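You operate a simulated robot arm through the tools that you are given. There is no shell and no other tool. Be economical: measure what you need, move in short steps, check, and stop when the job is done.

You are at the controls of a simulated two-armed robot. One attempt, no reset.

TASK
Switch over to the left filter, bleed it and reset the vacuum gauge.
Fine: No bubbles left in the sight tube, bleed tap shut.

Only the result counts: the job must be done as asked and must still hold three seconds after the hand-in. Knocking over, shifting, dropping, spilling or breaking anything else fails it.

THE ROBOT
Two 7-joint arms with fingered hands on one trunk that stands fixed in place. Base frame: the origin is at the foot of the trunk, x ahead of it, y to its left, z up. Lengths are in m, angles in rad, forces in N, time in s.
The left shoulder is at [0.07, 0.145, 1.162], the right one opposite. With the tool pointing down near the work surface each hand reaches from about 0.2 to 0.76 m from the base axis, measured 20 degrees to its own side. Payload 3.5 kg a hand.
The tool frame of a hand sits at the grasp point between the pads (the TCP): z along the fingers, y along the line on which they close. The tips reach 0.025 m beyond it. The gripper opens to 0.088 m. The gripper's body begins 0.029 m behind the TCP. The gripper is a hand of 4 fingers: y runs from the thumb to the fingers, the wrist lies at [-0.013, -0.097, -0.162] in the tool frame, and closing takes about 1.5 s.
Orientation is told as [roll, pitch, yaw] about the base's x, y, z axes, in that order, counted from this pose: with the fingers straight down and the wrist toward the robot, the tool's x, y and z point along [0, 1, 0], [1, 0, 0] and [0, 0, -1] of the base frame.

THE INTERFACE
- The arms move only by the tool nudge_tool. It takes "left_targets", "right_targets" or both (then of equal length, played together; a hand with none holds still); each is a list of rows, each an object (a shift or turn left out is 0, a gripper value left out holds the last) with "rot": the turn, a rotation vector about the tool's x, y, z in rad, a list of three; "dp": the shift along the tool's x, y, z in m, a list of three. In form: [{"rot": [wx, wy, wz], "dp": [tx, ty, tz]}, ...]. A call has 1 to 8 rows; each row is the pose to reach, as a shift and turn from the pose commanded when the call began, along the tool's axes at that moment. "left_gripper" and "right_gripper" are, for a hand that has rows, the finger opening in m, from 0 to 0.088, set as the call begins (left out, the last holds). Rows are played at 5 a second. More than 0.05 m and 0.15 rad between two rows, or a gripper value outside its range, and nothing of the call is played. A pose out of reach is approached as far as the arm can. The call stops where the force on the tool passes 40 N (or 10 N more than at its start, if that is more) or the arm is blocked; 0.2 s more then pass. Each finger travels about 0.045 m/s and halts on what it meets, pressing with about 27 N; the grip force reading is that of the motor and also rises with nothing between the fingers. The clock runs only during rows and for 0.2 s after the last one: add rows that repeat a pose to give the fingers time. It gives the time, the measured TCP pose, the force on the tool (base axes), the opening and the grip force at its end, in the units of the frame above (readings bear some noise), with the torque about the TCP (base axes, N m) and any sound that the robot's microphone picked up.
- Cameras (640 x 400 px; columns grow to the right, rows downward): "scene" is now at [0.1211, -0.0428, 1.495]; the picture's right is [-0.51, -0.86, 0.00], its down [-0.51, 0.30, -0.81] and it looks along [0.69, -0.41, -0.59] (base axes); focal length 251 px, centre (320, 200). "left" rides on the left gripper at [-0.064, -0.083, -0.098] in its tool frame; the picture's right is [-0.62, -0.37, 0.69], its down [0.71, -0.63, 0.30] and it looks along [0.32, 0.68, 0.65] (tool axes); focal length 265 px, centre (320, 200). "right" rides on the right gripper at [0.064, -0.083, -0.098] in its tool frame; the picture's right is [-0.62, 0.37, -0.69], its down [-0.71, -0.63, 0.30] and it looks along [-0.32, 0.68, 0.65] (tool axes); focal length 265 px, centre (320, 200).
- get_image(camera): a new picture of that camera. The clock stands still meanwhile.
- move_column(by): slides the trunk up (or, below 0, down) by that many m; the arms and the scene camera ride with it, the base frame stays. It gives what a move gives, with no picture.
- move_fingers(index, middle, ring, thumb_bend, thumb_turn, hand): sets how far each is bent, from 0 (flat) to 1 (curled in); at 0.3 the hand is open as for a grip, at 0.7 the pads meet at the TCP. One left out holds its place. A second passes; each finger stops where it meets its share of the squeeze, and holds until it gets a number again. A gripper value or a shape takes the hand back. It gives what a move gives, with no picture; readings hold the bend of each and the force on the fingers (four entries, about 0 where the hand has none), thumb and palm. thumb_turn goes from beside the hand (0) to across from the fingers (1), as for a grip.
- set_grasp(shape, hand): the hand has 4 fingers and takes this shape, open, in about a second: jaw (thumb against the fingers, like two jaws); tri (thumb and two fingers); tip (a fingertip pinch); poke (one finger out to press); point (the index stretched); flat (the hand flat); cup (the hand cupped); fist (a fist). The gripper value then closes the fingers along that shape, each until it touches; the sizes above hold for jaw. It gives what a move gives, with no picture.
- turn_head(pan, tilt): turns the head with the scene camera to pan (to the left, within 1.501 rad either way) and tilt (down, from -0.506 to 1.204), counted from straight ahead of the robot. It gives what a move gives.
- locate(camera, pixels): for up to 12 pixels [column, row] of the newest picture of that camera ("zoom" is the newest enlarged one), the place [x, y, z] in the base frame of the surface seen there, good to about 0.002 m, but the place of the scene camera against the robot may be out by one fixed shift of up to 0.018 m in any direction. The clock stands still meanwhile.
- close_up(camera, box): a new picture of the part [left, top, right, bottom] of that camera's present view, enlarged. The clock stands still meanwhile.
- finish_job(): hands the job in; it is judged then, once.

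Keep the steps short. Do not move on a guess: measure, check each grasp and each placing, and mend mistakes. In all there are 80 turns and 44 pictures (those below and enlarged ones count). Leave the grippers open and the arms clear of the work at the hand-in unless told otherwise, and finish with a single line.

The tools are called after "Request:" as a command line: name --argument value ..., lists and objects as JSON in quotes. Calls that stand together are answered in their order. nudge_tool: Moves the arms, as the interface text tells. Its arguments: {"type":"object","properties":{"left_targets":{"type":"array"},"left_gripper":{"type":"number"},"right_targets":{"type":"array"},"right_gripper":{"type":"number"}},"required":[]} The other tools are called the same way: move_column (by) slides the trunk up or down; set_grasp (shape, hand) gives the hand a shape; move_fingers (index, middle, ring, thumb_bend, thumb_turn, hand) moves the fingers one by one; turn_head (pan, tilt) turns the head that bears the scene camera; get_image (camera) takes a picture; locate (camera, pixels) gives the place of the surface under pixels of a picture; close_up (camera, box) takes an enlarged picture of a part of a camera's view; finish_job () hands the job in.

At the start:

```text
clock: 0.0
left_eef_pos: [0.4681, 0.0432, 1.2913]
left_tool_rot: [-0.001, 0.0, 0.002]
left_force: [0.2, 0.1, 0.7]
left_torque: [-0.03, -0.01, 0.01]
left_finger_gap: 0.0875
left_gripper_force: 0.1
left_shape: jaw
left_bend: [0.3, 0.3, 0.3, 0.3, 0.98]
left_finger forces: [0.0, 0.0, 0.0, 0.0, 0.1, 0.0]
right_eef_pos: [0.4164, -0.3561, 1.2403]
right_tool_rot: [0.001, 0.002, 0.0]
right_force: [-0.5, -1.0, 0.1]
right_torque: [-0.02, 0.02, -0.02]
right_finger_gap: 0.0877
right_gripper_force: 0.0
right_shape: jaw
right_bend: [0.3, 0.3, 0.3, 0.3, 0.98]
right_finger forces: [0.0, 0.0, 0.0, 0.0, 0.0, 0.0]
trunk travel left (down, up): [-0.725, 0.115]
head pan, tilt: [-0.534, 0.635]
```

scene: 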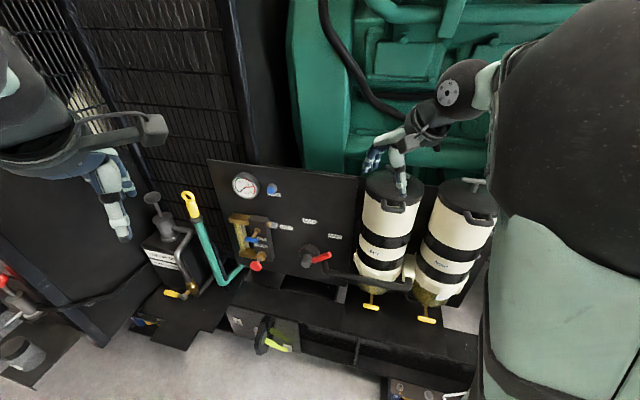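
right: 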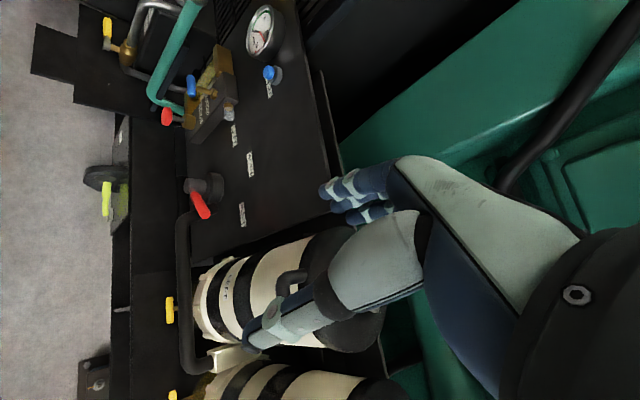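
left: 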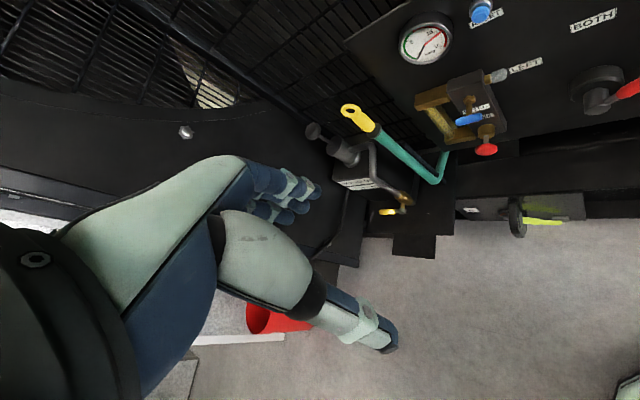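

I see a dark panel with a gauge, a blue button, a brass sight block, a red selector lever with labels, and filters on the right. I'll take enlarged views to read the labels.

Request:
close_up --camera "scene" --box '[200, 150, 360, 280]'

Request:
close_up --camera "left" --box '[380, 0, 640, 180]'

Request:
close_up --camera "right" --box '[80, 0, 340, 230]'

```text
3.08 times, centred on (280, 215) of scene
```

zoom: 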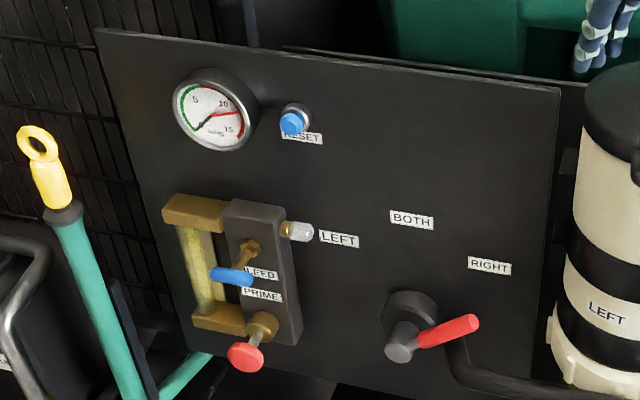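

```text
2.22 times, centred on (510, 90) of left
```

zoom: 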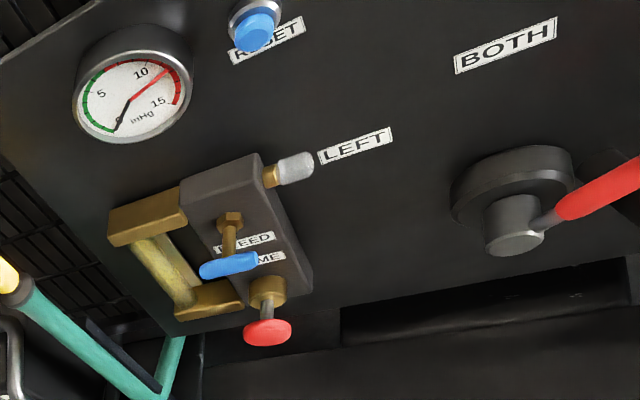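

```text
1.74 times, centred on (210, 115) of right
```

zoom: 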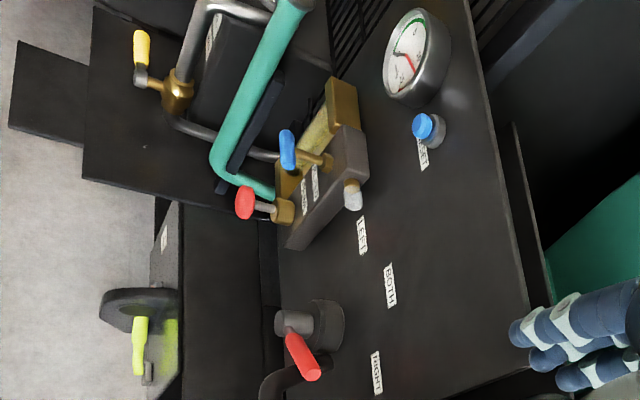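

Lever now points to RIGHT. Parts: blue BLEED tap, red PRIME plunger, blue RESET button. I'll measure them in the hand-camera views.

Request:
locate --camera "zoom" --pixels '[[288, 150], [324, 158], [245, 203], [284, 211], [424, 127], [303, 357], [320, 325], [282, 322], [361, 235], [389, 285], [375, 372], [440, 230]]'

Request:
locate --camera "left" --pixels '[[483, 14], [468, 119], [486, 149], [486, 132], [473, 98], [625, 90], [598, 98], [526, 66], [560, 40], [425, 45]]'

Request:
locate --camera "scene" --pixels '[[272, 190], [258, 241], [256, 267], [322, 257], [303, 222]]'

```text
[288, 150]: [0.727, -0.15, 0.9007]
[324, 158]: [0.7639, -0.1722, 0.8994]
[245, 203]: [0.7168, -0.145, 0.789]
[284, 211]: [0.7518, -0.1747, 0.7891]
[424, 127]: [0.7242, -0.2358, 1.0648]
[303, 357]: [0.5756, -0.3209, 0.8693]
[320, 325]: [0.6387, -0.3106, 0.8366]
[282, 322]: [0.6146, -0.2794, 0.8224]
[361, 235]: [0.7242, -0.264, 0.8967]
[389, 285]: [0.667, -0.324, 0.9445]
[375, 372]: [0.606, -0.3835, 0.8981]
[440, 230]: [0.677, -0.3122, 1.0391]
```

```text
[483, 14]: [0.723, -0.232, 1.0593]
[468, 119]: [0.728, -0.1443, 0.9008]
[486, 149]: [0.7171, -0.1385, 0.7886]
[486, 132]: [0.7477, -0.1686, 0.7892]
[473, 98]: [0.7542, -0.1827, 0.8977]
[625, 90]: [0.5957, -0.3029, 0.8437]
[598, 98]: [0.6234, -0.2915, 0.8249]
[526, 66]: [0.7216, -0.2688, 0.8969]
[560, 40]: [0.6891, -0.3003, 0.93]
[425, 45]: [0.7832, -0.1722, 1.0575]
```

```text
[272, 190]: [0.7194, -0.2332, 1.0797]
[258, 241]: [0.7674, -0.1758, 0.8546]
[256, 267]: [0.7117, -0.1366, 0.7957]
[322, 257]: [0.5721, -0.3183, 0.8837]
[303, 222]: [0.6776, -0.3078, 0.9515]
```

Panel faces along about [-0.71, 0.70, 0]; the lever must go from ~40° up-right through BOTH to ~140° (LEFT). I check obstacles: the teal pole, its yellow grip and the filter tops.

Request:
locate --camera "left" --pixels '[[352, 112], [375, 132], [405, 158], [436, 180], [445, 155], [345, 150], [313, 130], [430, 106], [388, 212]]'

Request:
locate --camera "scene" --pixels '[[392, 187], [395, 215], [470, 195], [188, 200], [205, 245], [152, 200], [210, 165], [350, 285], [380, 280], [300, 330], [400, 160]]'

```text
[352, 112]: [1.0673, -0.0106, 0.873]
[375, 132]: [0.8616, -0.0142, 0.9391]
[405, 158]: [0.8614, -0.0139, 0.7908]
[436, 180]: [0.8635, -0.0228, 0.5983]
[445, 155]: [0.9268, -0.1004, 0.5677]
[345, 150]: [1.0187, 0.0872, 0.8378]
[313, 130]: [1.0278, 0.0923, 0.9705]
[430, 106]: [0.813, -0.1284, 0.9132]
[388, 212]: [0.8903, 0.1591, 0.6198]
```

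```text
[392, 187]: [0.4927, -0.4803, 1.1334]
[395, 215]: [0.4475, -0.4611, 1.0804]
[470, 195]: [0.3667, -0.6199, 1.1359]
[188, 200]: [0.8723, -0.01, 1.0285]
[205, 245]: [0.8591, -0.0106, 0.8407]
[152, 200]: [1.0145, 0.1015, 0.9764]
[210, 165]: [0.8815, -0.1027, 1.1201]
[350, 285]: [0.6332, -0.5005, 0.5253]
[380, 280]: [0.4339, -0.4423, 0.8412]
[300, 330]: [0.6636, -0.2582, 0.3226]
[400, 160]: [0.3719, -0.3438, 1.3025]
```

The pole is 0.19 m left of the primer, so there's room. Next I turn the left hand so its fingers point forward and bring it down, in clear air.

Request:
nudge_tool --left_targets '[{"rot": [-0.15, 0, 0], "dp": [0, 0, 0.03]}, {"rot": [-0.3, 0, 0], "dp": [0, 0, 0.06]}, {"rot": [-0.45, 0, 0], "dp": [0, 0, 0.09]}, {"rot": [-0.6, 0, 0], "dp": [0, 0, 0.12]}, {"rot": [-0.75, 0, 0], "dp": [0, 0, 0.15]}, {"rot": [-0.9, 0, 0], "dp": [0, 0, 0.18]}, {"rot": [-1.05, 0, 0], "dp": [0, 0, 0.21]}, {"rot": [-1.2, 0, 0], "dp": [0, 0, 0.24]}]'

```text
clock: 1.8
left_eef_pos: [0.6097, 0.0652, 1.1469]
left_tool_rot: [-0.086, -1.173, 0.101]
left_force: [0.9, 0.3, -0.4]
left_torque: [0.0, 0.02, 0.03]
left_finger_gap: 0.088
left_gripper_force: 0.1
left_shape: jaw
left_bend: [0.3, 0.3, 0.3, 0.3, 0.98]
left_finger forces: [0.0, 0.0, 0.0, 0.0, 0.0, 0.1]
left hand out of reach, approached as far as the arm can: row 6, 7, 8
right_eef_pos: [0.4203, -0.3581, 1.2373]
right_tool_rot: [0.002, 0.006, 0.0]
right_force: [-0.3, -0.6, -0.9]
right_torque: [0.01, 0.04, 0.03]
right_finger_gap: 0.0877
right_gripper_force: 0.0
right_shape: jaw
right_bend: [0.3, 0.3, 0.3, 0.3, 0.98]
right_finger forces: [0.0, 0.0, 0.1, 0.1, 0.0, 0.1]
trunk travel left (down, up): [-0.725, 0.115]
head pan, tilt: [-0.534, 0.635]
```

The pose was too close to the body. Now I yaw toward the panel while shifting a little ahead and right.

Request:
nudge_tool --left_targets '[{"rot": [0, -0.122, 0.047], "dp": [-0.02, 0.004, 0.009]}, {"rot": [0, -0.243, 0.094], "dp": [-0.04, 0.007, 0.018]}, {"rot": [0, -0.365, 0.141], "dp": [-0.06, 0.01, 0.027]}, {"rot": [0, -0.487, 0.189], "dp": [-0.08, 0.013, 0.037]}, {"rot": [0, -0.608, 0.236], "dp": [-0.1, 0.017, 0.046]}, {"rot": [0, -0.73, 0.283], "dp": [-0.12, 0.02, 0.056]}, {"rot": [0, -0.73, 0.283], "dp": [-0.12, 0.02, 0.056]}]'

```text
clock: 3.4
left_eef_pos: [0.6558, -0.0691, 1.1463]
left_tool_rot: [0.001, -1.199, -0.788]
left_force: [0.8, -1.6, 0.8]
left_torque: [-0.02, -0.04, 0.02]
left_finger_gap: 0.0879
left_gripper_force: 0.0
left_shape: jaw
left_bend: [0.3, 0.3, 0.3, 0.3, 0.98]
left_finger forces: [0.1, 0.0, 0.0, 0.0, 0.0, 0.0]
right_eef_pos: [0.4164, -0.3566, 1.2403]
right_tool_rot: [0.001, 0.0, -0.001]
right_force: [-1.2, 0.3, 0.7]
right_torque: [-0.04, 0.0, 0.02]
right_finger_gap: 0.0879
right_gripper_force: 0.1
right_shape: jaw
right_bend: [0.3, 0.3, 0.3, 0.3, 0.98]
right_finger forces: [0.1, 0.1, 0.0, 0.0, 0.1, 0.0]
trunk travel left (down, up): [-0.725, 0.115]
head pan, tilt: [-0.534, 0.635]
```

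Facing the panel now. I level the fingers and move down-right to stand off from the selector, then take the poke shape.

Request:
nudge_tool --left_targets '[{"rot": [-0.05, 0, 0], "dp": [-0.028, -0.025, 0.011]}, {"rot": [-0.1, 0, 0], "dp": [-0.057, -0.051, 0.022]}, {"rot": [-0.16, 0, 0], "dp": [-0.086, -0.077, 0.034]}, {"rot": [-0.21, 0, 0], "dp": [-0.115, -0.103, 0.045]}, {"rot": [-0.26, 0, 0], "dp": [-0.144, -0.128, 0.057]}, {"rot": [-0.31, 0, 0], "dp": [-0.173, -0.154, 0.068]}, {"rot": [-0.37, 0, 0], "dp": [-0.202, -0.18, 0.08]}, {"rot": [-0.37, 0, 0], "dp": [-0.202, -0.18, 0.08]}]'

Request:
set_grasp --shape "poke" --hand "left"

Request:
get_image --camera "left"

Request:
get_image --camera "scene"

```text
clock: 5.2
left_eef_pos: [0.5222, -0.2024, 0.9485]
left_tool_rot: [0.391, -1.496, -1.146]
left_force: [0.8, -0.5, -0.4]
left_torque: [-0.01, 0.01, -0.03]
left_finger_gap: 0.0882
left_gripper_force: 0.1
left_shape: jaw
left_bend: [0.3, 0.3, 0.3, 0.3, 0.98]
left_finger forces: [0.0, 0.0, 0.0, 0.1, 0.0, 0.0]
left hand out of reach, approached as far as the arm can: row 7, 8
right_eef_pos: [0.4159, -0.357, 1.2398]
right_tool_rot: [0.001, 0.0, 0.001]
right_force: [0.0, 0.0, 0.5]
right_torque: [0.02, 0.01, 0.02]
right_finger_gap: 0.0876
right_gripper_force: 0.1
right_shape: jaw
right_bend: [0.3, 0.3, 0.3, 0.3, 0.98]
right_finger forces: [0.1, 0.0, 0.1, 0.0, 0.0, 0.0]
trunk travel left (down, up): [-0.725, 0.115]
head pan, tilt: [-0.534, 0.635]
```

```text
clock: 6.1
left_eef_pos: [0.5242, -0.2045, 0.95]
left_tool_rot: [0.381, -1.501, -1.136]
left_force: [-0.5, -0.2, -0.7]
left_torque: [0.01, -0.02, 0.02]
left_finger_gap: 0.0001
left_gripper_force: 0.1
left_shape: poke
left_bend: [0.7, 0.7, 0.99, 1.0, 1.0]
left_finger forces: [0.0, 0.0, 0.1, 0.0, 0.1, 0.1]
right_eef_pos: [0.4162, -0.357, 1.241]
right_tool_rot: [0.001, 0.0, -0.001]
right_force: [-0.9, 0.2, -0.6]
right_torque: [-0.02, 0.0, -0.02]
right_finger_gap: 0.0875
right_gripper_force: 0.0
right_shape: jaw
right_bend: [0.3, 0.3, 0.3, 0.3, 0.98]
right_finger forces: [0.0, 0.1, 0.0, 0.1, 0.0, 0.0]
trunk travel left (down, up): [-0.725, 0.115]
head pan, tilt: [-0.534, 0.635]
```

```text
37 pictures are left
```

left: 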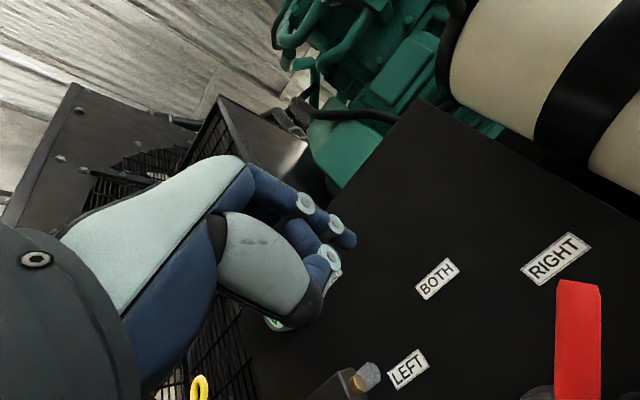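

```text
36 pictures are left
```

scene: 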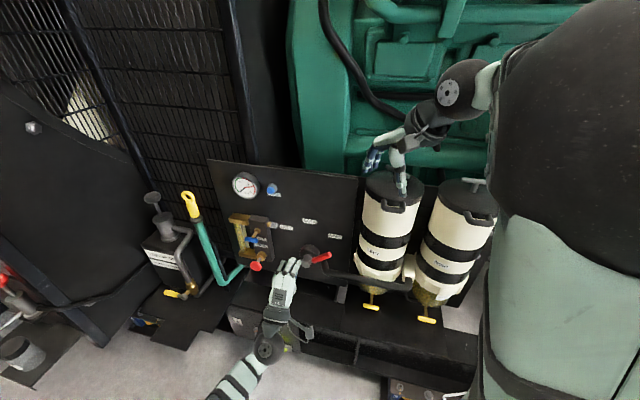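

The hand faces the panel in poke shape. I need to know where the fingertip is: close-up and measure.

Request:
close_up --camera "left" --box '[200, 140, 420, 360]'

Request:
close_up --camera "scene" --box '[210, 220, 350, 320]'

Request:
locate --camera "left" --pixels '[[352, 240], [335, 220], [305, 200], [333, 258], [318, 268], [305, 300], [580, 300], [580, 370], [440, 278], [550, 260], [409, 370]]'

```text
1.82 times, centred on (310, 250) of left
```

zoom: 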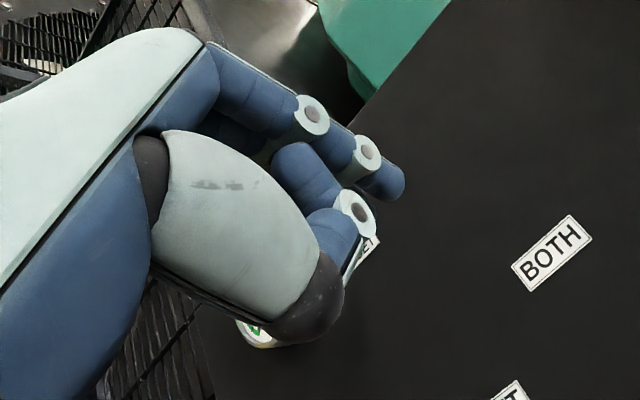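

```text
4.00 times, centred on (280, 270) of scene
```

zoom: 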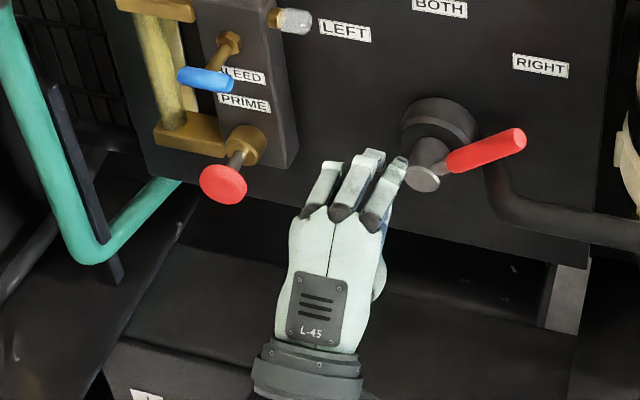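

```text
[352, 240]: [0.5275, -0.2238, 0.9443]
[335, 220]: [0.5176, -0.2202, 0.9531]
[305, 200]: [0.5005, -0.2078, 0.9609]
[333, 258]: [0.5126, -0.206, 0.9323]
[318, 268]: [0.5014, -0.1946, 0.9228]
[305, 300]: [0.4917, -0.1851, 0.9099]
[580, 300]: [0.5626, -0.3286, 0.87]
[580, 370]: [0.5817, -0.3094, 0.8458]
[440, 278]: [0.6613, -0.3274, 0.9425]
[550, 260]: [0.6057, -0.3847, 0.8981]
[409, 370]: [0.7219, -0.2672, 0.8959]
```

The poke tip only reaches ~0.02 m past the TCP; I try the "point" shape for more clearance and look at it.

Request:
set_grasp --shape "point" --hand "left"

Request:
get_image --camera "left"

Request:
close_up --camera "scene" --box '[210, 220, 350, 320]'

```text
clock: 7.0
left_eef_pos: [0.5234, -0.2039, 0.9505]
left_tool_rot: [0.382, -1.503, -1.137]
left_force: [-0.5, -0.8, 0.1]
left_torque: [-0.01, 0.04, 0.01]
left_finger_gap: 0.0
left_gripper_force: 0.0
left_shape: point
left_bend: [0.2, 1.0, 1.0, 0.98, 0.88]
left_finger forces: [0.1, 0.1, 0.1, 0.0, 0.0, 0.0]
right_eef_pos: [0.4169, -0.3579, 1.2407]
right_tool_rot: [0.0, 0.0, 0.001]
right_force: [0.3, 0.2, 0.3]
right_torque: [-0.01, 0.0, -0.02]
right_finger_gap: 0.0878
right_gripper_force: 0.0
right_shape: jaw
right_bend: [0.3, 0.3, 0.3, 0.3, 0.98]
right_finger forces: [0.1, 0.0, 0.0, 0.1, 0.0, 0.0]
trunk travel left (down, up): [-0.725, 0.115]
head pan, tilt: [-0.534, 0.635]
```

```text
33 pictures are left
```

left: 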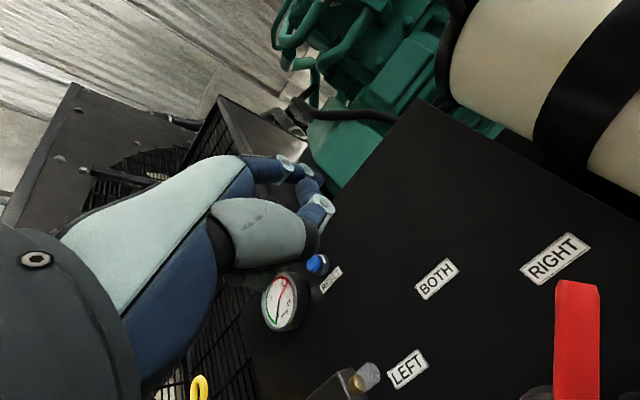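

```text
4.00 times, centred on (280, 270) of scene
```

zoom: 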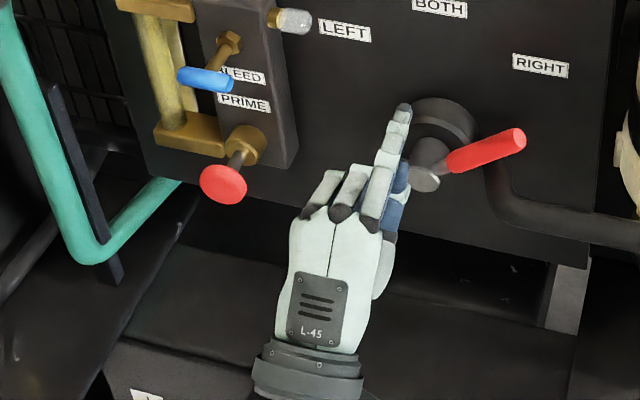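

The index now sticks out well ahead. I measure its tip in both views.

Request:
locate --camera "zoom" --pixels '[[403, 110], [398, 128], [391, 155], [375, 195], [425, 183], [505, 138], [467, 158], [222, 185], [205, 78], [355, 185]]'

Request:
locate --camera "left" --pixels '[[268, 163], [288, 165], [303, 170], [312, 188], [325, 205], [312, 212], [316, 264], [285, 295], [300, 182]]'

```text
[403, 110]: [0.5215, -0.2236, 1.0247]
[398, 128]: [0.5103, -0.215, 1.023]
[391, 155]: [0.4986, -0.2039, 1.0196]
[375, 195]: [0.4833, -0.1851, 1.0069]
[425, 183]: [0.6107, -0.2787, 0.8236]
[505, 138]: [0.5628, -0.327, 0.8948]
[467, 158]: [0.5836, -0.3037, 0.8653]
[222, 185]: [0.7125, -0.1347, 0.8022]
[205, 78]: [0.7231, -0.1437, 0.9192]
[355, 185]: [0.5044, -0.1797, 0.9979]
```

```text
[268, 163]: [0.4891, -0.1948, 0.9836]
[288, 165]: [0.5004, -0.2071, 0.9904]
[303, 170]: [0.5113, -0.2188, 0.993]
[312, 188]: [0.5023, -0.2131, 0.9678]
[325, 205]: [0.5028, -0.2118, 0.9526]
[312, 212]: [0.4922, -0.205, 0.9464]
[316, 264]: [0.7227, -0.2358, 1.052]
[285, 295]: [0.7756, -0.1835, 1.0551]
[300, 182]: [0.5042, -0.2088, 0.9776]
```

The index tip is ~0.02 ahead, 0.017 right and 0.055 above the TCP. The work is low (0.79–0.9 m) and the arm was near its limits, so I plan to lower the trunk. First I pull the right hand back and up, away from the filters, then look at it.

Request:
nudge_tool --right_targets '[{"dp": [0, -0.01, -0.03]}, {"dp": [0, -0.03, -0.06]}, {"dp": [0.01, -0.06, -0.08]}, {"dp": [0.02, -0.09, -0.1]}, {"dp": [0.03, -0.12, -0.11]}, {"dp": [0.03, -0.12, -0.11]}]'

Request:
turn_head --pan -1.0 --tilt 1.0

Request:
get_image --camera "scene"

```text
clock: 8.4
left_eef_pos: [0.5226, -0.2024, 0.9495]
left_tool_rot: [0.377, -1.5, -1.133]
left_force: [0.1, 0.6, -0.4]
left_torque: [0.0, 0.01, -0.04]
left_finger_gap: 0.0001
left_gripper_force: 0.1
left_shape: point
left_bend: [0.2, 1.0, 1.0, 0.98, 0.88]
left_finger forces: [0.0, 0.1, 0.0, 0.1, 0.0, 0.0]
right_eef_pos: [0.33, -0.3464, 1.295]
right_tool_rot: [-0.002, 0.0, 0.001]
right_force: [0.5, 0.1, -0.2]
right_torque: [0.02, -0.01, 0.02]
right_finger_gap: 0.0876
right_gripper_force: 0.0
right_shape: jaw
right_bend: [0.3, 0.3, 0.3, 0.3, 0.98]
right_finger forces: [0.0, 0.0, 0.1, 0.0, 0.0, 0.1]
right hand out of reach, approached as far as the arm can: row 3, 4, 5, 6
trunk travel left (down, up): [-0.725, 0.115]
head pan, tilt: [-0.534, 0.635]
```

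```text
clock: 9.3
left_eef_pos: [0.5231, -0.2036, 0.9506]
left_tool_rot: [0.377, -1.501, -1.132]
left_force: [-0.3, 0.3, 0.4]
left_torque: [0.0, -0.03, 0.0]
left_finger_gap: 0.0
left_gripper_force: 0.1
left_shape: point
left_bend: [0.2, 1.0, 1.0, 0.98, 0.88]
left_finger forces: [0.0, 0.1, 0.0, 0.0, 0.0, 0.1]
right_eef_pos: [0.3317, -0.347, 1.2942]
right_tool_rot: [-0.002, -0.001, 0.002]
right_force: [0.4, -0.1, 0.1]
right_torque: [-0.02, -0.02, -0.02]
right_finger_gap: 0.0877
right_gripper_force: 0.1
right_shape: jaw
right_bend: [0.3, 0.3, 0.3, 0.3, 0.98]
right_finger forces: [0.0, 0.0, 0.0, 0.0, 0.1, 0.1]
trunk travel left (down, up): [-0.725, 0.115]
head pan, tilt: [-1.0, 1.0]
```

```text
31 pictures are left
```

scene: 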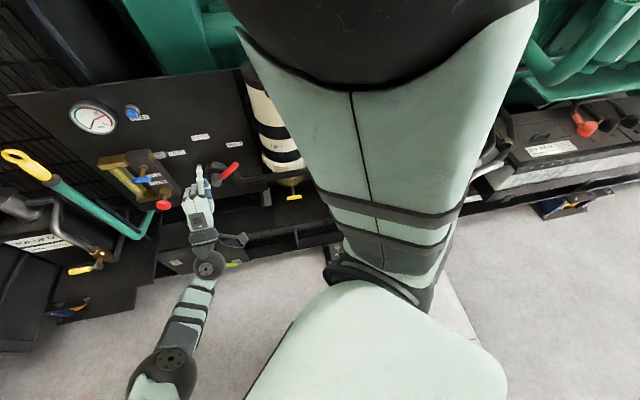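

I measure the right elbow and forearm heights relative to the filters before lowering.

Request:
locate --camera "scene" --pixels '[[330, 270], [390, 240], [430, 285], [400, 100], [330, 120], [480, 120], [295, 180], [268, 110], [370, 30], [480, 180], [300, 60]]'

```text
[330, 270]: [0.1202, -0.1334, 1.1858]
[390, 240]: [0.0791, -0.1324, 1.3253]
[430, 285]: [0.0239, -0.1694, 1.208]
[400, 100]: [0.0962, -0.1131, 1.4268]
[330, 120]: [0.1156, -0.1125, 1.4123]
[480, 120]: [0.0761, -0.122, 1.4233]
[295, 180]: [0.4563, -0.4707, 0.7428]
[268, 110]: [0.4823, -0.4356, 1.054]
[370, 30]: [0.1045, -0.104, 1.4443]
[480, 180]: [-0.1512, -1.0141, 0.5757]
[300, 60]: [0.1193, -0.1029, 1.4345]
```

The right arm is folded high near the trunk, well clear. I lower the trunk by 0.2 m.

Request:
move_column --by -0.2

```text
clock: 11.5
left_eef_pos: [0.5233, -0.203, 0.7502]
left_tool_rot: [0.381, -1.501, -1.135]
left_force: [0.7, -0.8, -0.9]
left_torque: [0.0, -0.01, 0.0]
left_finger_gap: 0.0001
left_gripper_force: 0.1
left_shape: point
left_bend: [0.2, 1.0, 1.0, 0.98, 0.88]
left_finger forces: [0.1, 0.1, 0.1, 0.0, 0.0, 0.0]
right_eef_pos: [0.331, -0.3458, 1.0951]
right_tool_rot: [-0.002, 0.0, 0.0]
right_force: [0.4, 0.1, -0.6]
right_torque: [-0.01, 0.0, 0.03]
right_finger_gap: 0.0878
right_gripper_force: 0.1
right_shape: jaw
right_bend: [0.3, 0.3, 0.3, 0.3, 0.98]
right_finger forces: [0.0, 0.1, 0.0, 0.0, 0.0, 0.1]
trunk travel left (down, up): [-0.525, 0.315]
head pan, tilt: [-1.0, 1.0]
```

Trunk is down; the hand's axes are now x = left, y = up, z = into the panel. I go to a stand-off below-right of the lever and look.

Request:
nudge_tool --left_targets '[{"dp": [-0.02, 0.017, 0.025]}, {"dp": [-0.041, 0.034, 0.05]}, {"dp": [-0.041, 0.034, 0.05]}]'

Request:
turn_head --pan -0.6 --tilt 0.75

Request:
get_image --camera "scene"

Request:
get_image --camera "left"

```text
clock: 12.5
left_eef_pos: [0.5502, -0.2224, 0.7747]
left_tool_rot: [0.597, -1.457, -1.304]
left_force: [0.3, -1.6, -0.2]
left_torque: [-0.01, 0.0, 0.02]
left_finger_gap: 0.0
left_gripper_force: 0.0
left_shape: point
left_bend: [0.2, 1.0, 1.0, 0.98, 0.88]
left_finger forces: [0.0, 0.0, 0.1, 0.0, 0.0, 0.0]
left hand out of reach, approached as far as the arm can: row 1, 2, 3
right_eef_pos: [0.3314, -0.3485, 1.0951]
right_tool_rot: [-0.002, -0.001, -0.002]
right_force: [0.3, 0.2, -0.7]
right_torque: [-0.02, -0.03, -0.01]
right_finger_gap: 0.0879
right_gripper_force: 0.1
right_shape: jaw
right_bend: [0.3, 0.3, 0.3, 0.3, 0.98]
right_finger forces: [0.0, 0.0, 0.0, 0.1, 0.0, 0.1]
trunk travel left (down, up): [-0.525, 0.315]
head pan, tilt: [-1.0, 1.0]
stopped in row 3 (left hand): the arm was blocked; the commanded pose is now the measured one
```

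```text
clock: 13.3
left_eef_pos: [0.5496, -0.2226, 0.7756]
left_tool_rot: [0.59, -1.457, -1.298]
left_force: [-0.2, -0.4, 0.0]
left_torque: [0.02, -0.02, 0.01]
left_finger_gap: 0.0001
left_gripper_force: 0.0
left_shape: point
left_bend: [0.2, 1.0, 1.0, 0.98, 0.88]
left_finger forces: [0.0, 0.1, 0.1, 0.0, 0.1, 0.1]
right_eef_pos: [0.3309, -0.347, 1.0949]
right_tool_rot: [-0.002, -0.001, 0.0]
right_force: [-0.5, 0.7, 0.6]
right_torque: [-0.01, -0.01, 0.0]
right_finger_gap: 0.0875
right_gripper_force: 0.1
right_shape: jaw
right_bend: [0.3, 0.3, 0.3, 0.3, 0.98]
right_finger forces: [0.0, 0.0, 0.0, 0.0, 0.0, 0.0]
trunk travel left (down, up): [-0.525, 0.315]
head pan, tilt: [-0.6, 0.75]
```

```text
30 pictures are left
```

scene: 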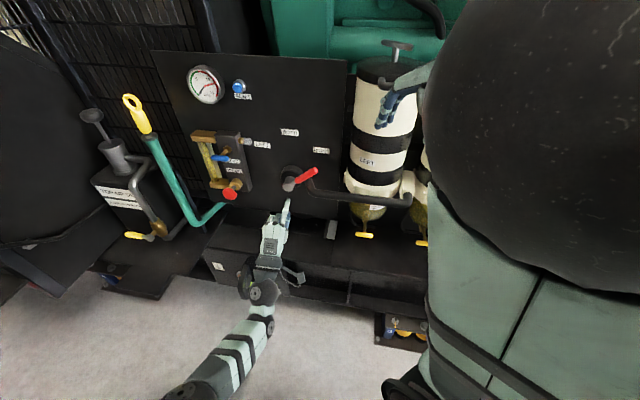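

```text
29 pictures are left
```

left: 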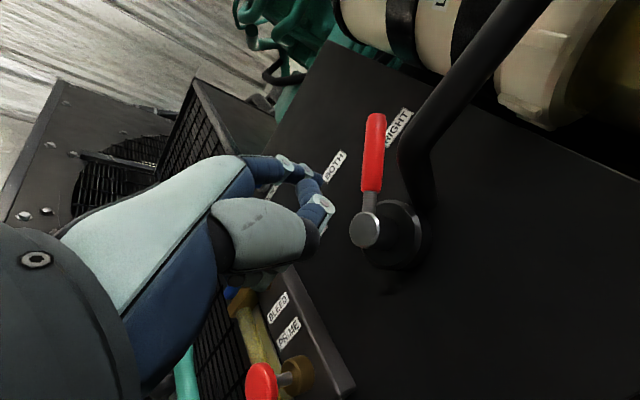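

The arm hits a wrist limit with the fingers level. I tilt the fingers ~24° downward instead, which levels the stretched index, and square up to the panel.

Request:
nudge_tool --left_targets '[{"rot": [0.108, -0.029, -0.014], "dp": [0, 0, -0.01]}, {"rot": [0.216, -0.059, -0.028], "dp": [0, 0, -0.02]}, {"rot": [0.324, -0.088, -0.042], "dp": [0, 0, -0.02]}, {"rot": [0.324, -0.088, -0.042], "dp": [0, 0, -0.02]}]'

```text
clock: 14.3
left_eef_pos: [0.5343, -0.2112, 0.7758]
left_tool_rot: [-0.004, -1.152, -0.785]
left_force: [-0.6, -0.2, -0.4]
left_torque: [-0.04, 0.02, 0.04]
left_finger_gap: 0.0001
left_gripper_force: 0.1
left_shape: point
left_bend: [0.2, 1.0, 1.0, 0.98, 0.88]
left_finger forces: [0.0, 0.0, 0.0, 0.0, 0.1, 0.1]
right_eef_pos: [0.3309, -0.3468, 1.0948]
right_tool_rot: [-0.002, -0.001, -0.001]
right_force: [-0.4, 0.2, 0.6]
right_torque: [0.01, 0.02, -0.01]
right_finger_gap: 0.0877
right_gripper_force: 0.1
right_shape: jaw
right_bend: [0.3, 0.3, 0.3, 0.3, 0.98]
right_finger forces: [0.0, 0.0, 0.1, 0.1, 0.0, 0.0]
trunk travel left (down, up): [-0.525, 0.315]
head pan, tilt: [-0.6, 0.75]
```

Square and reached. I refine the hub and lever positions from the last left picture (hub face (365,230), lever (374,120)–(372,185)) and hose.

Request:
locate --camera "left" --pixels '[[365, 230], [374, 120], [372, 150], [372, 185], [370, 203], [410, 170], [440, 110], [400, 225], [262, 385], [275, 380], [283, 305], [288, 333]]'

```text
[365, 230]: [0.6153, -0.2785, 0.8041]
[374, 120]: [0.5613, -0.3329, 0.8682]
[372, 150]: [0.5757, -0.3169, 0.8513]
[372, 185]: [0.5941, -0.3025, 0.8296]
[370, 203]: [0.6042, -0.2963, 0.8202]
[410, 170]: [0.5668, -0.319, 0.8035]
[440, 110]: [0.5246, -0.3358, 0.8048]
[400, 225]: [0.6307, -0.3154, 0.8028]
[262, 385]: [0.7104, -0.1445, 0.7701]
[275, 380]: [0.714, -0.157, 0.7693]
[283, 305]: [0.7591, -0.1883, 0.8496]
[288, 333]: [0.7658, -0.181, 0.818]
```

The black hose passes below the lever (z≈0.805, up to 0.09 m out), so pushing from below would foul it. I'll push from above with the fingers pointing down and sweep left. First I raise the trunk back 0.2 m.

Request:
move_column --by 0.2

Request:
nudge_tool --left_targets '[{"rot": [0.144, 0, 0], "dp": [-0.016, 0, 0.0]}, {"rot": [0.288, 0, 0], "dp": [-0.033, 0, 0.0]}, {"rot": [0.432, 0, 0], "dp": [-0.05, 0, 0.005]}, {"rot": [0.576, 0, 0], "dp": [-0.066, 0, 0.01]}, {"rot": [0.72, 0, 0], "dp": [-0.083, 0, 0.015]}, {"rot": [0.864, 0, 0], "dp": [-0.1, 0, 0.02]}, {"rot": [1.008, 0, 0], "dp": [-0.116, 0, 0.03]}, {"rot": [1.152, 0, 0], "dp": [-0.133, 0, 0.037]}]'

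Request:
set_grasp --shape "jaw" --hand "left"

Request:
nudge_tool --left_targets '[{}, {}, {}, {}, {}, {}, {}, {}]' --left_gripper 0

Request:
get_image --camera "left"

Request:
get_image --camera "scene"

```text
clock: 16.5
left_eef_pos: [0.5334, -0.2118, 0.9767]
left_tool_rot: [-0.006, -1.151, -0.785]
left_force: [-0.1, -0.2, -0.9]
left_torque: [0.04, -0.02, 0.06]
left_finger_gap: 0.0001
left_gripper_force: 0.0
left_shape: point
left_bend: [0.2, 1.0, 1.0, 0.98, 0.88]
left_finger forces: [0.0, 0.1, 0.0, 0.1, 0.0, 0.1]
right_eef_pos: [0.332, -0.3476, 1.2952]
right_tool_rot: [-0.003, 0.0, 0.0]
right_force: [-0.2, -0.4, 0.2]
right_torque: [-0.01, -0.02, 0.04]
right_finger_gap: 0.0878
right_gripper_force: 0.0
right_shape: jaw
right_bend: [0.3, 0.3, 0.3, 0.3, 0.98]
right_finger forces: [0.0, 0.0, 0.1, 0.0, 0.0, 0.0]
trunk travel left (down, up): [-0.725, 0.115]
head pan, tilt: [-0.6, 0.75]
```

```text
clock: 18.3
left_eef_pos: [0.461, -0.2718, 1.0096]
left_tool_rot: [-0.011, -0.108, -0.787]
left_force: [-0.6, 0.8, 0.0]
left_torque: [-0.01, 0.0, 0.02]
left_finger_gap: 0.0804
left_gripper_force: 0.1
left_shape: point
left_bend: [0.2, 1.0, 1.0, 0.98, 0.88]
left_finger forces: [0.0, 0.1, 0.0, 0.0, 0.0, 0.0]
left hand out of reach, approached as far as the arm can: row 7, 8
right_eef_pos: [0.3304, -0.3447, 1.2951]
right_tool_rot: [-0.004, -0.001, 0.0]
right_force: [0.2, 0.2, 0.4]
right_torque: [-0.02, 0.0, 0.02]
right_finger_gap: 0.0878
right_gripper_force: 0.0
right_shape: jaw
right_bend: [0.3, 0.3, 0.3, 0.3, 0.98]
right_finger forces: [0.0, 0.1, 0.1, 0.0, 0.0, 0.0]
trunk travel left (down, up): [-0.725, 0.115]
head pan, tilt: [-0.6, 0.75]
```

```text
clock: 19.2
left_eef_pos: [0.4621, -0.2729, 1.0086]
left_tool_rot: [-0.01, -0.108, -0.788]
left_force: [0.3, -0.3, -1.0]
left_torque: [0.01, 0.03, 0.01]
left_finger_gap: 0.0877
left_gripper_force: 0.1
left_shape: jaw
left_bend: [0.3, 0.3, 0.3, 0.3, 0.97]
left_finger forces: [0.0, 0.1, 0.1, 0.0, 0.0, 0.0]
right_eef_pos: [0.3322, -0.3469, 1.2949]
right_tool_rot: [-0.002, 0.001, 0.0]
right_force: [-0.1, -0.8, -0.6]
right_torque: [-0.04, -0.02, 0.0]
right_finger_gap: 0.0877
right_gripper_force: 0.0
right_shape: jaw
right_bend: [0.3, 0.3, 0.3, 0.3, 0.98]
right_finger forces: [0.0, 0.0, 0.0, 0.0, 0.0, 0.1]
trunk travel left (down, up): [-0.725, 0.115]
head pan, tilt: [-0.6, 0.75]
```

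```text
clock: 21.0
left_eef_pos: [0.4619, -0.2734, 1.0093]
left_tool_rot: [-0.011, -0.108, -0.79]
left_force: [-0.2, -0.3, 0.2]
left_torque: [0.01, 0.0, 0.01]
left_finger_gap: 0.0
left_gripper_force: 27.6
left_shape: jaw
left_bend: [0.7, 0.7, 0.7, 0.37, 1.0]
left_finger forces: [0.1, 0.0, 0.0, 0.0, 0.0, 0.1]
right_eef_pos: [0.3321, -0.3465, 1.294]
right_tool_rot: [-0.002, 0.001, 0.0]
right_force: [-0.4, 0.7, -0.5]
right_torque: [0.03, 0.02, 0.01]
right_finger_gap: 0.0877
right_gripper_force: 0.1
right_shape: jaw
right_bend: [0.3, 0.3, 0.3, 0.3, 0.98]
right_finger forces: [0.0, 0.1, 0.0, 0.0, 0.0, 0.0]
trunk travel left (down, up): [-0.725, 0.115]
head pan, tilt: [-0.6, 0.75]
```

```text
28 pictures are left
```

left: 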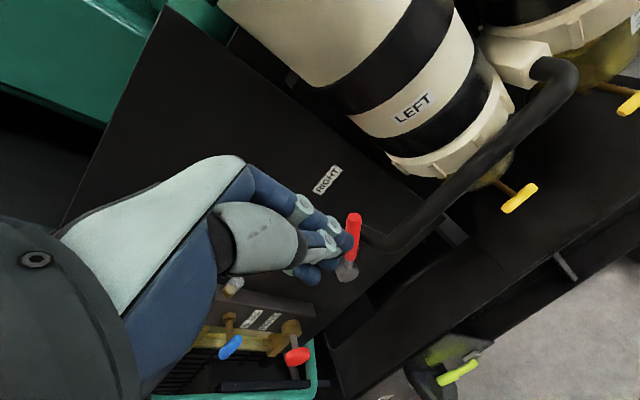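

```text
27 pictures are left
```

scene: 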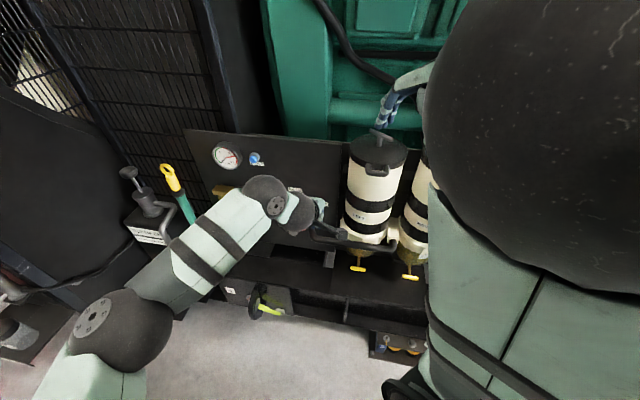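

Fingers down, jaw closed. I measure fingertip positions and the filter edge.

Request:
locate --camera "left" --pixels '[[347, 242], [334, 258], [313, 276], [302, 270], [303, 210], [330, 228], [353, 225], [346, 270], [390, 165], [350, 120], [400, 235], [315, 245]]'

```text
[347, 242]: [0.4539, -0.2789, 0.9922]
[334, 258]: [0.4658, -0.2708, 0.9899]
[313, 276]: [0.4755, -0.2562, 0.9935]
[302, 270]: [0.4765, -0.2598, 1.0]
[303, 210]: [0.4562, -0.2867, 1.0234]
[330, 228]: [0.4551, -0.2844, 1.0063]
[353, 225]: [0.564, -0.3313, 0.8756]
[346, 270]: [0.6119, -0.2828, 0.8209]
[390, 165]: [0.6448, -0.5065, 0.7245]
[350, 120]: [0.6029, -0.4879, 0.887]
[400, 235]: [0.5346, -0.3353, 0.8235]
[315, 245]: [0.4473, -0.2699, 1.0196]
```

Ring-finger side lies ~0.03 left of the TCP. I go forward to just above and right of the lever end (still clear of it).

Request:
nudge_tool --left_targets '[{"dp": [-0.008, 0.035, 0.015]}, {"dp": [-0.016, 0.07, 0.03]}, {"dp": [-0.022, 0.1, 0.05]}, {"dp": [-0.022, 0.11, 0.082]}, {"dp": [-0.022, 0.11, 0.082]}]'

Request:
get_image --camera "left"

```text
clock: 22.2
left_eef_pos: [0.4972, -0.2716, 0.9433]
left_tool_rot: [-0.011, -0.108, -0.789]
left_force: [-0.5, -0.2, -0.4]
left_torque: [-0.03, 0.02, -0.02]
left_finger_gap: 0.0
left_gripper_force: 27.5
left_shape: jaw
left_bend: [0.7, 0.7, 0.7, 0.37, 1.0]
left_finger forces: [0.1, 0.0, 0.0, 0.1, 0.0, 0.1]
left hand out of reach, approached as far as the arm can: row 1, 2, 3, 4, 5
right_eef_pos: [0.33, -0.3466, 1.295]
right_tool_rot: [-0.002, 0.001, 0.001]
right_force: [-0.6, -0.8, 0.0]
right_torque: [-0.01, 0.01, 0.03]
right_finger_gap: 0.0877
right_gripper_force: 0.1
right_shape: jaw
right_bend: [0.3, 0.3, 0.3, 0.3, 0.98]
right_finger forces: [0.1, 0.0, 0.1, 0.0, 0.0, 0.0]
trunk travel left (down, up): [-0.725, 0.115]
head pan, tilt: [-0.6, 0.75]
```

```text
26 pictures are left
```

left: 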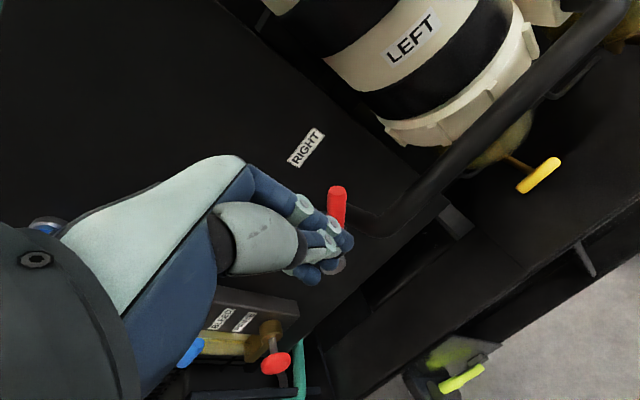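

The left arm cannot cross that far right; the lever is the right arm's job. I pull the left hand back to the left, clear.

Request:
nudge_tool --left_targets '[{"dp": [0.01, -0.035, 0]}, {"dp": [0.03, -0.07, 0]}, {"dp": [0.06, -0.1, 0]}, {"dp": [0.1, -0.12, 0]}, {"dp": [0.14, -0.14, 0]}, {"dp": [0.18, -0.15, 0]}, {"dp": [0.2, -0.15, 0]}, {"dp": [0.2, -0.15, 0]}]'

Request:
nudge_tool --right_targets '[{"rot": [0, 0, 0.13], "dp": [0.01, 0.02, 0.02]}, {"rot": [0, 0, 0.26], "dp": [0.02, 0.04, 0.05]}, {"rot": [0, 0, 0.39], "dp": [0.03, 0.06, 0.09]}, {"rot": [0, 0, 0.52], "dp": [0.04, 0.08, 0.13]}, {"rot": [0, 0, 0.65], "dp": [0.05, 0.1, 0.17]}, {"rot": [0, 0, 0.785], "dp": [0.058, 0.115, 0.21]}, {"rot": [0, 0, 0.785], "dp": [0.058, 0.115, 0.21]}]' --right_gripper 0

Request:
get_image --camera "right"

```text
clock: 24.0
left_eef_pos: [0.5351, -0.0198, 0.9245]
left_tool_rot: [-0.011, -0.107, -0.789]
left_force: [0.2, 0.0, -0.4]
left_torque: [-0.01, -0.03, 0.03]
left_finger_gap: 0.0
left_gripper_force: 25.9
left_shape: jaw
left_bend: [0.7, 0.7, 0.7, 0.37, 1.0]
left_finger forces: [0.0, 0.0, 0.0, 0.0, 0.1, 0.0]
right_eef_pos: [0.3317, -0.3471, 1.2945]
right_tool_rot: [-0.003, 0.0, 0.001]
right_force: [0.1, 0.4, 0.4]
right_torque: [-0.01, -0.03, -0.04]
right_finger_gap: 0.0877
right_gripper_force: 0.1
right_shape: jaw
right_bend: [0.3, 0.3, 0.3, 0.3, 0.98]
right_finger forces: [0.0, 0.0, 0.0, 0.0, 0.1, 0.0]
trunk travel left (down, up): [-0.725, 0.115]
head pan, tilt: [-0.6, 0.75]
```

```text
clock: 25.6
left_eef_pos: [0.5343, -0.0198, 0.9249]
left_tool_rot: [-0.01, -0.109, -0.789]
left_force: [0.3, 0.1, -0.9]
left_torque: [0.0, -0.04, -0.02]
left_finger_gap: 0.0
left_gripper_force: 26.9
left_shape: jaw
left_bend: [0.7, 0.7, 0.7, 0.37, 1.0]
left_finger forces: [0.1, 0.0, 0.0, 0.1, 0.0, 0.0]
right_eef_pos: [0.4467, -0.2894, 1.0845]
right_tool_rot: [0.014, 0.009, -0.79]
right_force: [-0.9, 0.6, 0.7]
right_torque: [-0.02, -0.04, 0.03]
right_finger_gap: 0.0001
right_gripper_force: 27.5
right_shape: jaw
right_bend: [0.7, 0.7, 0.7, 0.38, 1.0]
right_finger forces: [0.1, 0.0, 0.0, 0.0, 0.0, 0.0]
right hand out of reach, approached as far as the arm can: row 1, 2, 3, 4, 5
trunk travel left (down, up): [-0.725, 0.115]
head pan, tilt: [-0.6, 0.75]
```

```text
25 pictures are left
```

right: 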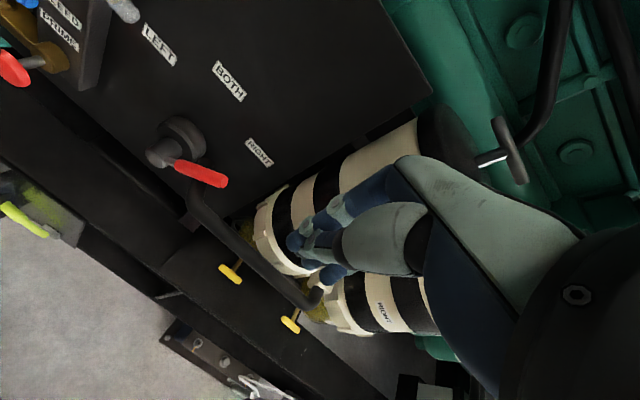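

Right hand is reachable there. I measure its fingertips, then move forward above and right of the lever end.

Request:
locate --camera "right" --pixels '[[294, 243], [308, 258], [332, 272], [318, 237], [160, 152], [222, 181], [195, 170], [205, 205], [415, 130], [310, 210]]'

Request:
nudge_tool --right_targets '[{"dp": [0, 0.03, 0.03]}, {"dp": [0, 0.06, 0.06]}, {"dp": [0, 0.09, 0.09]}, {"dp": [0, 0.118, 0.12]}, {"dp": [0, 0.118, 0.14]}, {"dp": [0, 0.118, 0.14]}]'

Request:
get_image --camera "right"

Request:
close_up --camera "scene" --box '[190, 120, 450, 290]'

```text
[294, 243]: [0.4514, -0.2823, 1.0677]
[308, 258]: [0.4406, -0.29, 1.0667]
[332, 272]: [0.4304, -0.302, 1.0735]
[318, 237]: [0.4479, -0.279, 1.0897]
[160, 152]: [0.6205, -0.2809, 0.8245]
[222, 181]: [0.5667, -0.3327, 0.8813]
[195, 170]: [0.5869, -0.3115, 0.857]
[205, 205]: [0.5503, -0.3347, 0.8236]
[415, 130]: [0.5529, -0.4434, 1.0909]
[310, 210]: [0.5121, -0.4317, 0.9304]
```

```text
clock: 27.0
left_eef_pos: [0.5357, -0.0198, 0.9235]
left_tool_rot: [-0.01, -0.107, -0.788]
left_force: [0.1, -0.2, 0.7]
left_torque: [0.0, -0.01, -0.01]
left_finger_gap: 0.0
left_gripper_force: 26.8
left_shape: jaw
left_bend: [0.7, 0.7, 0.7, 0.37, 1.0]
left_finger forces: [0.0, 0.0, 0.1, 0.0, 0.0, 0.0]
right_eef_pos: [0.5289, -0.3741, 0.9451]
right_tool_rot: [0.0, -0.003, -0.785]
right_force: [0.4, 0.2, 0.1]
right_torque: [0.0, -0.01, -0.01]
right_finger_gap: 0.0001
right_gripper_force: 26.6
right_shape: jaw
right_bend: [0.7, 0.7, 0.7, 0.38, 1.0]
right_finger forces: [0.1, 0.0, 0.0, 0.1, 0.1, 0.1]
trunk travel left (down, up): [-0.725, 0.115]
head pan, tilt: [-0.6, 0.75]
```

```text
24 pictures are left
```

right: 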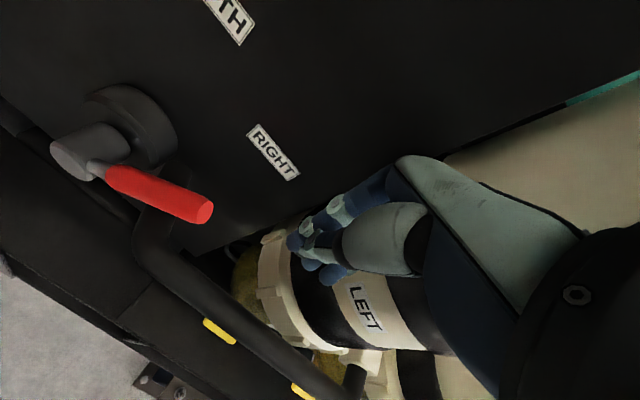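

```text
2.35 times, centred on (320, 205) of scene
```

zoom: 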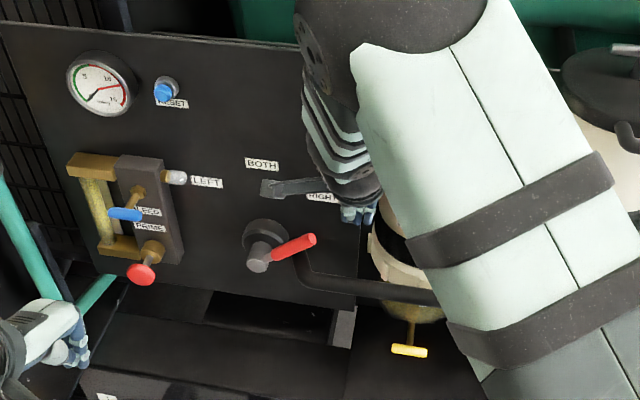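

In place just right of the lever end. I lower the fingers beside it, then sweep left in steps, first to about vertical (BOTH).

Request:
nudge_tool --right_targets '[{"dp": [0, 0, 0.03]}, {"dp": [0, 0, 0.06]}, {"dp": [0, 0, 0.073]}, {"dp": [0, 0, 0.073]}]'

Request:
nudge_tool --right_targets '[{"dp": [0.015, 0, 0]}, {"dp": [0.03, 0, 0]}, {"dp": [0.042, 0, 0]}, {"dp": [0.054, 0, 0]}, {"dp": [0.066, 0, 0]}, {"dp": [0.078, 0, 0]}, {"dp": [0.09, 0, 0]}, {"dp": [0.1, 0, 0]}]'

Request:
get_image --camera "right"

```text
clock: 28.0
left_eef_pos: [0.5353, -0.0199, 0.9244]
left_tool_rot: [-0.011, -0.107, -0.788]
left_force: [0.4, 0.2, -0.2]
left_torque: [-0.01, 0.0, -0.02]
left_finger_gap: 0.0
left_gripper_force: 26.2
left_shape: jaw
left_bend: [0.7, 0.7, 0.7, 0.37, 1.0]
left_finger forces: [0.0, 0.0, 0.0, 0.0, 0.0, 0.0]
right_eef_pos: [0.529, -0.3745, 0.8715]
right_tool_rot: [-0.001, -0.001, -0.783]
right_force: [0.1, 0.4, -0.1]
right_torque: [0.0, -0.01, 0.02]
right_finger_gap: 0.0003
right_gripper_force: 26.9
right_shape: jaw
right_bend: [0.7, 0.7, 0.7, 0.38, 1.0]
right_finger forces: [0.0, 0.0, 0.0, 0.1, 0.0, 0.0]
trunk travel left (down, up): [-0.725, 0.115]
head pan, tilt: [-0.6, 0.75]
```

```text
clock: 29.8
left_eef_pos: [0.5352, -0.02, 0.9234]
left_tool_rot: [-0.012, -0.109, -0.789]
left_force: [-0.5, 0.6, -0.3]
left_torque: [-0.01, 0.02, -0.02]
left_finger_gap: 0.0
left_gripper_force: 27.1
left_shape: jaw
left_bend: [0.7, 0.7, 0.7, 0.37, 1.0]
left_finger forces: [0.0, 0.0, 0.0, 0.1, 0.0, 0.0]
right_eef_pos: [0.6018, -0.3012, 0.8716]
right_tool_rot: [-0.002, 0.0, -0.787]
right_force: [-0.3, -0.5, 0.4]
right_torque: [0.0, 0.01, 0.01]
right_finger_gap: 0.0
right_gripper_force: 27.7
right_shape: jaw
right_bend: [0.7, 0.7, 0.7, 0.39, 1.0]
right_finger forces: [0.0, 0.0, 0.0, 0.0, 0.0, 0.0]
trunk travel left (down, up): [-0.725, 0.115]
head pan, tilt: [-0.6, 0.75]
```

```text
22 pictures are left
```

right: 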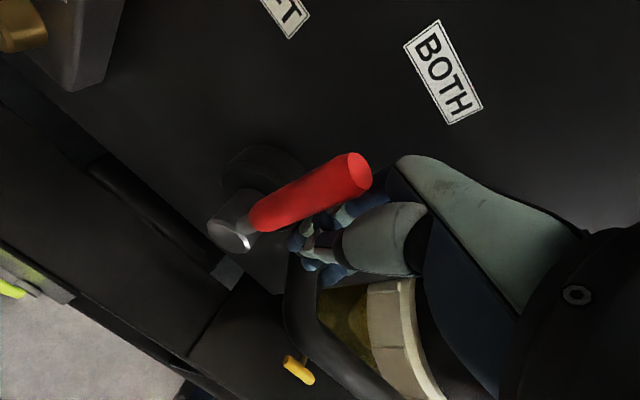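

The lever is now near vertical. I continue sweeping left by ~0.04 toward LEFT.

Request:
nudge_tool --right_targets '[{"dp": [0.01, 0, 0]}, {"dp": [0.02, 0, 0]}, {"dp": [0.03, 0, 0]}, {"dp": [0.038, 0, 0]}, {"dp": [0.038, 0, 0]}]'

Request:
get_image --camera "right"

```text
clock: 31.0
left_eef_pos: [0.5359, -0.0205, 0.9252]
left_tool_rot: [-0.01, -0.108, -0.789]
left_force: [-0.5, 0.2, -0.3]
left_torque: [0.01, -0.02, -0.03]
left_finger_gap: 0.0001
left_gripper_force: 27.2
left_shape: jaw
left_bend: [0.7, 0.7, 0.7, 0.37, 1.0]
left_finger forces: [0.0, 0.1, 0.1, 0.0, 0.0, 0.0]
right_eef_pos: [0.6279, -0.2754, 0.8708]
right_tool_rot: [-0.001, -0.001, -0.784]
right_force: [0.0, 0.2, -0.3]
right_torque: [-0.03, -0.03, -0.05]
right_finger_gap: 0.0004
right_gripper_force: 26.6
right_shape: jaw
right_bend: [0.7, 0.7, 0.7, 0.39, 1.0]
right_finger forces: [0.1, 0.0, 0.0, 0.1, 0.1, 0.0]
trunk travel left (down, up): [-0.725, 0.115]
head pan, tilt: [-0.6, 0.75]
```

```text
21 pictures are left
```

right: 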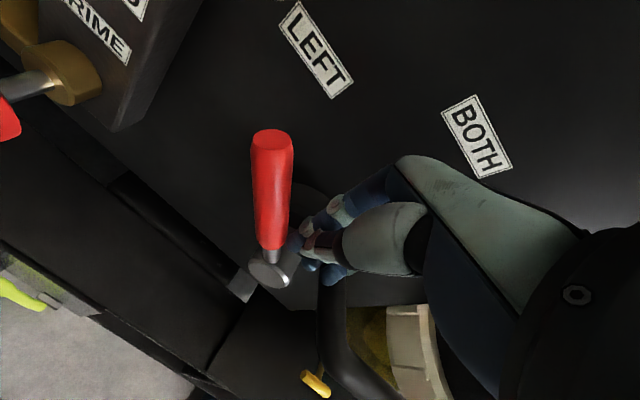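

Lever has passed toward LEFT. I measure its angle.

Request:
locate --camera "right" --pixels '[[271, 142], [271, 180], [271, 220], [269, 274], [320, 55]]'

```text
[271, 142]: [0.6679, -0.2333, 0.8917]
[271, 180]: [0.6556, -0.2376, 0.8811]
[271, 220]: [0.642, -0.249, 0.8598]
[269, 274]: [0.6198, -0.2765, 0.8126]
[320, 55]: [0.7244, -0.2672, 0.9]
```

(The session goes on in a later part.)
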